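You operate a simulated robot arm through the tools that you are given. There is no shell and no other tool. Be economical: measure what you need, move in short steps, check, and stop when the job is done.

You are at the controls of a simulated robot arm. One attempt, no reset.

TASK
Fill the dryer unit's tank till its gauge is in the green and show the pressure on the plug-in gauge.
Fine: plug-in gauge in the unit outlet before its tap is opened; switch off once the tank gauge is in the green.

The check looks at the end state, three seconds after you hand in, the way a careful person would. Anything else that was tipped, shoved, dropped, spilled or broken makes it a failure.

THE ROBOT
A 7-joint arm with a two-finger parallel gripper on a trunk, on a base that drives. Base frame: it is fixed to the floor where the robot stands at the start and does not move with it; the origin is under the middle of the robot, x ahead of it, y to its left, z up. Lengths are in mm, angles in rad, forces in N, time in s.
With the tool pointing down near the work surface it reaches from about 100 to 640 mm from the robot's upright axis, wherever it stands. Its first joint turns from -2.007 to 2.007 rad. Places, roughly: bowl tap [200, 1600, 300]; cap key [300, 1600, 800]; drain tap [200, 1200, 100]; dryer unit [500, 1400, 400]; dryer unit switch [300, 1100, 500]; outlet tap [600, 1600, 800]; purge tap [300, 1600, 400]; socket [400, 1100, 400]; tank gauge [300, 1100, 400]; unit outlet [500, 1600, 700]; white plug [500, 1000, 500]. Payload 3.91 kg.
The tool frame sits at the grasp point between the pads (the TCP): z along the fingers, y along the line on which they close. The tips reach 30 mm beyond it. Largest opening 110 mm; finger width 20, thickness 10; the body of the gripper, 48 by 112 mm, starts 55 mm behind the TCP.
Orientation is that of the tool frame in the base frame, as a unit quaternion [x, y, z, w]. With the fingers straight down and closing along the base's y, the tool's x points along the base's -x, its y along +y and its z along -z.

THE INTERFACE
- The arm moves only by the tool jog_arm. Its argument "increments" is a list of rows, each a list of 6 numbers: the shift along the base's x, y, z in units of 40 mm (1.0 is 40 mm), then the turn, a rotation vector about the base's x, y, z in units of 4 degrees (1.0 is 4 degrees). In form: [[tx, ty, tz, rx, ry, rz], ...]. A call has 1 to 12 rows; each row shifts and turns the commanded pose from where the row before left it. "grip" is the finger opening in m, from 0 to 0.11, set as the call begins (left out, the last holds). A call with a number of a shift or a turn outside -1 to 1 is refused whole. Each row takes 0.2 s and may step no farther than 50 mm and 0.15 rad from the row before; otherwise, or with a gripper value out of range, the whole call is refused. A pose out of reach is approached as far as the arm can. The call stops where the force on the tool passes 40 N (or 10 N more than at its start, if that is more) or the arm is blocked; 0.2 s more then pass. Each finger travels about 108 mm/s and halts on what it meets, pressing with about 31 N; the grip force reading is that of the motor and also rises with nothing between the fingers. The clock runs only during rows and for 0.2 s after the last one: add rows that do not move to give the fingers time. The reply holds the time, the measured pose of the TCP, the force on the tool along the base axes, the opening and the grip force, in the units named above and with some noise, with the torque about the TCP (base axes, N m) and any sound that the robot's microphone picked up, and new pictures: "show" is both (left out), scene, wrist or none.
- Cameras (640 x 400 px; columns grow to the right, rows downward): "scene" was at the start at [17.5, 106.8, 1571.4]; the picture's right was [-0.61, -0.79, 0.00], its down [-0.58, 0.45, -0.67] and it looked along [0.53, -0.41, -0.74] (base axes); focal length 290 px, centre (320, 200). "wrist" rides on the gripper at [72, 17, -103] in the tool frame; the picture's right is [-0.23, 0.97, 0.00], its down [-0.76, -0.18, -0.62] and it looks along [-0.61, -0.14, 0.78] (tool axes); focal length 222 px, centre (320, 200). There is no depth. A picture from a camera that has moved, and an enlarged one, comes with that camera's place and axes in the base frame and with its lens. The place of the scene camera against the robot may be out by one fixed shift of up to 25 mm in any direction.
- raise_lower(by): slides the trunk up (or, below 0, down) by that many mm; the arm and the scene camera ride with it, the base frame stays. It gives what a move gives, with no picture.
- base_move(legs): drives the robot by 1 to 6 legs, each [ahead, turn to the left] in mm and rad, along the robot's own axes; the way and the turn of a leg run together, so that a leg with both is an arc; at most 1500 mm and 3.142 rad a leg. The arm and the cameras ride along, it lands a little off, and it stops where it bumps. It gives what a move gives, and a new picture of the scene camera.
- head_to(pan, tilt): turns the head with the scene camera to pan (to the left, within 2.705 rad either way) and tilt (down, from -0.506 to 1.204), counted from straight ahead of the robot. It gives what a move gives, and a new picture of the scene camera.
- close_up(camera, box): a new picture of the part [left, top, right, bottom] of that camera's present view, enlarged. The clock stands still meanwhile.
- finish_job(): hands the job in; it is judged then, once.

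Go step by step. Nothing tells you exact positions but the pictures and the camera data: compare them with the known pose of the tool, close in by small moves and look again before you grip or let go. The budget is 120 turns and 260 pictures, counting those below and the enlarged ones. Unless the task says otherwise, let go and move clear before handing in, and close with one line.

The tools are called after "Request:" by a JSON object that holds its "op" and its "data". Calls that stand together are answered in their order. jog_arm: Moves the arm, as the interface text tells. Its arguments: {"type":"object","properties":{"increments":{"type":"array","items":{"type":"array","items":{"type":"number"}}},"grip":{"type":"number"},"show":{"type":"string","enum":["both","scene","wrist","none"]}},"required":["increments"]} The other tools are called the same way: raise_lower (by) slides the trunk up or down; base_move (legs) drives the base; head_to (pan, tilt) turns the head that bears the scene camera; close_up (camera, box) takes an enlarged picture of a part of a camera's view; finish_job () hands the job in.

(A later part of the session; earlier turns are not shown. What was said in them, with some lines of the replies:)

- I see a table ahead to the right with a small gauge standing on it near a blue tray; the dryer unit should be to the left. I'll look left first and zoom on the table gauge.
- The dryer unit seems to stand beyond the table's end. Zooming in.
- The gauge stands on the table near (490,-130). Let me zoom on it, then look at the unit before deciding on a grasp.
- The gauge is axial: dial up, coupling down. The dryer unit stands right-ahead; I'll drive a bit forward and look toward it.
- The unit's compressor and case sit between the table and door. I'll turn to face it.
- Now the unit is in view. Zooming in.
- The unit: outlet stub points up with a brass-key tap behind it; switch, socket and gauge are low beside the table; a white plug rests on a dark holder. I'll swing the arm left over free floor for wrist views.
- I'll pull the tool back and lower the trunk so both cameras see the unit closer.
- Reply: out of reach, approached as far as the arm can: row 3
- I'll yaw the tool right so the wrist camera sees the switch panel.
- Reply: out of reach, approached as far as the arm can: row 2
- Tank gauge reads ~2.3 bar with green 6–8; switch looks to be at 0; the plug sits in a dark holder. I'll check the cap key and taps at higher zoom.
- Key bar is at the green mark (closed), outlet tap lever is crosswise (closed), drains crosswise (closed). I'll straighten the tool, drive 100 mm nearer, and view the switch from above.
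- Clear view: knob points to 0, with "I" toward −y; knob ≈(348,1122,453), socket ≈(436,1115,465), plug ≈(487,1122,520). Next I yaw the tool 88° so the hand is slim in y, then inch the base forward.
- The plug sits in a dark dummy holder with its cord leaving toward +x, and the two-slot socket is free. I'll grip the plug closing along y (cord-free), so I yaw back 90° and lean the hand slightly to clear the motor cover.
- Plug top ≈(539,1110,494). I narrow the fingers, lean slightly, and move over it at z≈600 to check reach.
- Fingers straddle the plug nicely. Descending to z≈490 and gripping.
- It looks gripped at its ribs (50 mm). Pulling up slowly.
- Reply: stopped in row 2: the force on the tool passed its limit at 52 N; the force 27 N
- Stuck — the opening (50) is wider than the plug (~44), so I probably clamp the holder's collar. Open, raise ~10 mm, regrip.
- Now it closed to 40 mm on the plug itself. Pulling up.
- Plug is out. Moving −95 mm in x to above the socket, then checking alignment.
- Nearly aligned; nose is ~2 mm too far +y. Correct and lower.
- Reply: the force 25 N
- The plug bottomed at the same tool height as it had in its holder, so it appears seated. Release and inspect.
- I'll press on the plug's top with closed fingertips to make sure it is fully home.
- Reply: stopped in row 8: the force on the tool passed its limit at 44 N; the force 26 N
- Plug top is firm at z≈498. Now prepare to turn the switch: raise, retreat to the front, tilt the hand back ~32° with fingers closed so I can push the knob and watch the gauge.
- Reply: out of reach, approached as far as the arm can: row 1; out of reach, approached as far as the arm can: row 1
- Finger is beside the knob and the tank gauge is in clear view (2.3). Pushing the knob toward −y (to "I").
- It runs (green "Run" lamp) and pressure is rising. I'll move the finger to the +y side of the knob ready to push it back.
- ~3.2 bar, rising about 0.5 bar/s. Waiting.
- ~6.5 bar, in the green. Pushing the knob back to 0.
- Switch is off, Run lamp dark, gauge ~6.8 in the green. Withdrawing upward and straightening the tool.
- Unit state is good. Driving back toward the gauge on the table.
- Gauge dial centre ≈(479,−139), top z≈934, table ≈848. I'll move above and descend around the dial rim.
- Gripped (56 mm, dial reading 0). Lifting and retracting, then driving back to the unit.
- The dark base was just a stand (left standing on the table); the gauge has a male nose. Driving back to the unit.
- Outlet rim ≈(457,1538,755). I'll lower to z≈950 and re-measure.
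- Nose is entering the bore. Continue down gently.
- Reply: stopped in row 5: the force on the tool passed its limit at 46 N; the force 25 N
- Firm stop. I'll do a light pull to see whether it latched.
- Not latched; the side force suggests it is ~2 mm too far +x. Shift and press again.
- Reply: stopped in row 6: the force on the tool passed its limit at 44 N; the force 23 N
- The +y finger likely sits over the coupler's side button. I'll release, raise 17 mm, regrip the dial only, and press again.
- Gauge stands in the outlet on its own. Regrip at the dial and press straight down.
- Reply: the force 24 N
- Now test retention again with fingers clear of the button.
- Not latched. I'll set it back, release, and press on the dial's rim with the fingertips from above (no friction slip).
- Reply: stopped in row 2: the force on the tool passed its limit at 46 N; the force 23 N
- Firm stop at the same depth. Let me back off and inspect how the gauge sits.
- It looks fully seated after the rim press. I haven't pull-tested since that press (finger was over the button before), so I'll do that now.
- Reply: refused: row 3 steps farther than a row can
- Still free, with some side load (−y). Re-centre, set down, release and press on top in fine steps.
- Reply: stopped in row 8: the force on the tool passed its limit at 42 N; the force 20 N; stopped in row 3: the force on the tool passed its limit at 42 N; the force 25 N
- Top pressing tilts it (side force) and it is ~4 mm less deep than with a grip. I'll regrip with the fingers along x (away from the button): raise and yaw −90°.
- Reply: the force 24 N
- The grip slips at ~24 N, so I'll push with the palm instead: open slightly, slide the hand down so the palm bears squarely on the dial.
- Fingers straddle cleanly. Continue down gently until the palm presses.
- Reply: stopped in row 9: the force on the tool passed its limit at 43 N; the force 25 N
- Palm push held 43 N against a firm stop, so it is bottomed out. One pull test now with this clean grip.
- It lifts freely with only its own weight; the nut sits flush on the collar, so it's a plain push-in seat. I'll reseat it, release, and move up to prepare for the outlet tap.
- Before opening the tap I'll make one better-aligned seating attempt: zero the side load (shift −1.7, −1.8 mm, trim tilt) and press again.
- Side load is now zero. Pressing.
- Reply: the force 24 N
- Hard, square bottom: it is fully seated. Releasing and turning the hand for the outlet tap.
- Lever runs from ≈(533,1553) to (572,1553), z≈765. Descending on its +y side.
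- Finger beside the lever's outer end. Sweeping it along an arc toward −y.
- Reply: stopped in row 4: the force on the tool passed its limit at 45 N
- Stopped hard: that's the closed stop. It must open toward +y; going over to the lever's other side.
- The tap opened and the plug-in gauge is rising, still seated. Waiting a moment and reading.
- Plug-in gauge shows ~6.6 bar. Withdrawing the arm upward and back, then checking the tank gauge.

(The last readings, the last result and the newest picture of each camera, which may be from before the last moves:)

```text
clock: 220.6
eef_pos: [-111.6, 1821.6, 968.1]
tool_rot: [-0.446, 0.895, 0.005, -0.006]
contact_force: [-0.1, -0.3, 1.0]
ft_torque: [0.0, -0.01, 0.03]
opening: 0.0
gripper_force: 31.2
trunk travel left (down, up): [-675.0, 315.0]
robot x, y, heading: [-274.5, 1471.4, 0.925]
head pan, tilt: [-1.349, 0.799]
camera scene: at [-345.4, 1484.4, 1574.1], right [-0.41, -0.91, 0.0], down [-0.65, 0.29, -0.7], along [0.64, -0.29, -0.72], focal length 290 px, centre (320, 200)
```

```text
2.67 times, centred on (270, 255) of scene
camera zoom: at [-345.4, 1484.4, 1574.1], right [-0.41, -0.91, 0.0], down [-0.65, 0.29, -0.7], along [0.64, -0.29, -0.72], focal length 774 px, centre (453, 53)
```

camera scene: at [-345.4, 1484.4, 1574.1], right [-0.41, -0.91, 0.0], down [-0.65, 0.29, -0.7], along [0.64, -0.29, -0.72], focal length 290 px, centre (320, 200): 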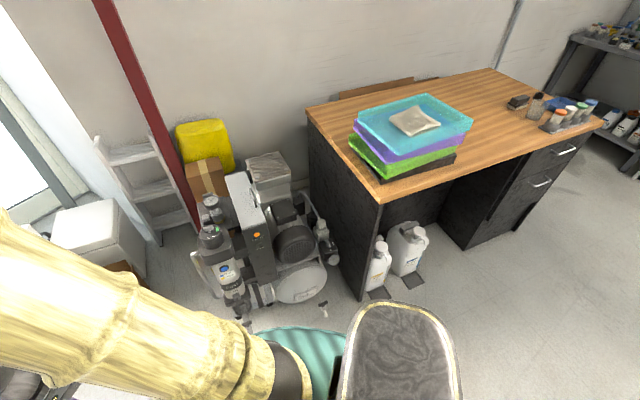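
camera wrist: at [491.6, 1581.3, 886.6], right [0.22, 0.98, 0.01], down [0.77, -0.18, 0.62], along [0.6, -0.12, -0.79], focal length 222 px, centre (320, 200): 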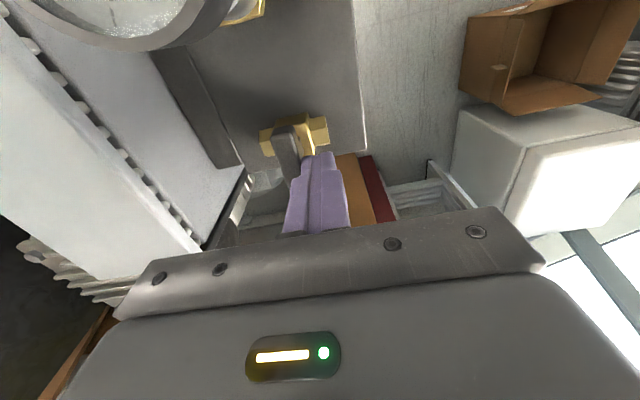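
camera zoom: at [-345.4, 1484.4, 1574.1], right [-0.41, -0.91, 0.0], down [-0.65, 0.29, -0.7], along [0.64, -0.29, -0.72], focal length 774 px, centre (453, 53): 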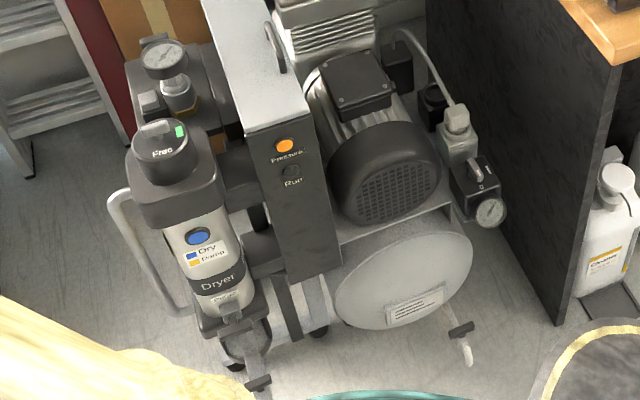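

Tank gauge ~6.6, in the green, same as the plug-in gauge; switch at 0. I'll wait a little to make sure it isn't leaking down.

Request:
{"op": "jog_arm", "data": {"increments": [[0, 0, 0, 0, 0, 0], [0, 0, 0, 0, 0, 0], [0, 0, 0, 0, 0, 0], [0, 0, 0, 0, 0, 0], [0, 0, 0, 0, 0, 0], [0, 0, 0, 0, 0, 0], [0, 0, 0, 0, 0, 0], [0, 0, 0, 0, 0, 0], [0, 0, 0, 0, 0, 0], [0, 0, 0, 0, 0, 0], [0, 0, 0, 0, 0, 0], [0, 0, 0, 0, 0, 0]], "grip": 0.05, "show": "none"}}

Request:
{"op": "jog_arm", "data": {"increments": [[0, 0, 0, 0, 0, 0], [0, 0, 0, 0, 0, 0], [0, 0, 0, 0, 0, 0], [0, 0, 0, 0, 0, 0], [0, 0, 0, 0, 0, 0], [0, 0, 0, 0, 0, 0], [0, 0, 0, 0, 0, 0], [0, 0, 0, 0, 0, 0], [0, 0, 0, 0, 0, 0], [0, 0, 0, 0, 0, 0], [0, 0, 0, 0, 0, 0], [0, 0, 0, 0, 0, 0]], "show": "none"}}

Request:
{"op": "close_up", "data": {"camera": "scene", "box": [322, 245, 346, 270]}}

Request:
{"op": "close_up", "data": {"camera": "scene", "box": [195, 185, 235, 225]}}

```text
clock: 223.2
eef_pos: [-112.8, 1820.7, 967.9]
tool_rot: [-0.447, 0.894, 0.004, -0.005]
contact_force: [0.5, 0.3, 0.9]
ft_torque: [-0.01, 0.0, -0.03]
opening: 50.3
gripper_force: 0.1
trunk travel left (down, up): [-675.0, 315.0]
robot x, y, heading: [-273.6, 1473.1, 0.926]
head pan, tilt: [-1.349, 0.799]
```

```text
clock: 225.8
eef_pos: [-112.3, 1823.0, 967.5]
tool_rot: [-0.448, 0.894, 0.004, -0.005]
contact_force: [-0.2, -0.9, 0.4]
ft_torque: [-0.01, 0.01, -0.01]
opening: 50.1
gripper_force: 0.1
trunk travel left (down, up): [-675.0, 315.0]
robot x, y, heading: [-277.4, 1472.7, 0.928]
head pan, tilt: [-1.349, 0.799]
```

```text
16.00 times, centred on (334, 258) of scene
camera zoom: at [-345.4, 1484.3, 1574.1], right [-0.41, -0.91, 0.0], down [-0.65, 0.29, -0.7], along [0.64, -0.29, -0.72], focal length 4642 px, centre (96, -720)
```

zoom: 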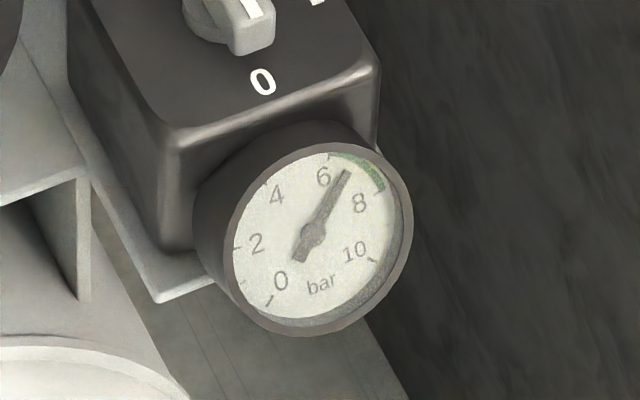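

```text
10.00 times, centred on (215, 205) of scene
camera zoom: at [-345.4, 1484.3, 1574.1], right [-0.41, -0.91, 0.0], down [-0.65, 0.29, -0.7], along [0.64, -0.29, -0.72], focal length 2901 px, centre (1370, 150)
```

zoom: 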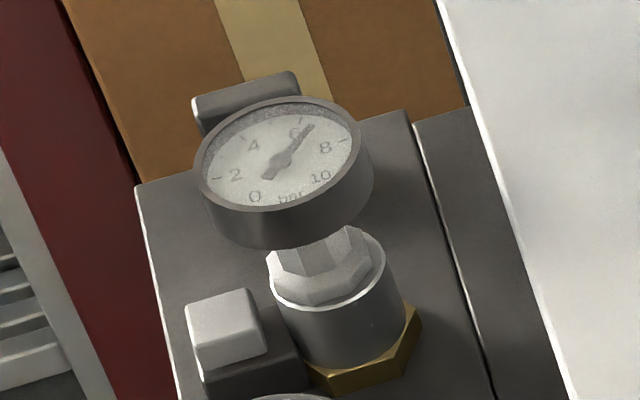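

Both gauges hold steady at about 6.6 bar, which is in the green. The switch is at 0 and the arm is clear, so I'm handing in.

Request:
{"op": "finish_job", "data": {}}

```text
The job is handed in.
```

The tank is filled to about 6.6 bar, in the green, and the plug-in gauge in the unit outlet shows the same pressure. The gauge went in before the outlet tap was opened, and the switch is off. The gauge did not latch: before the tap was opened it could still be lifted straight out. It stayed seated once under pressure, with both readings steady.
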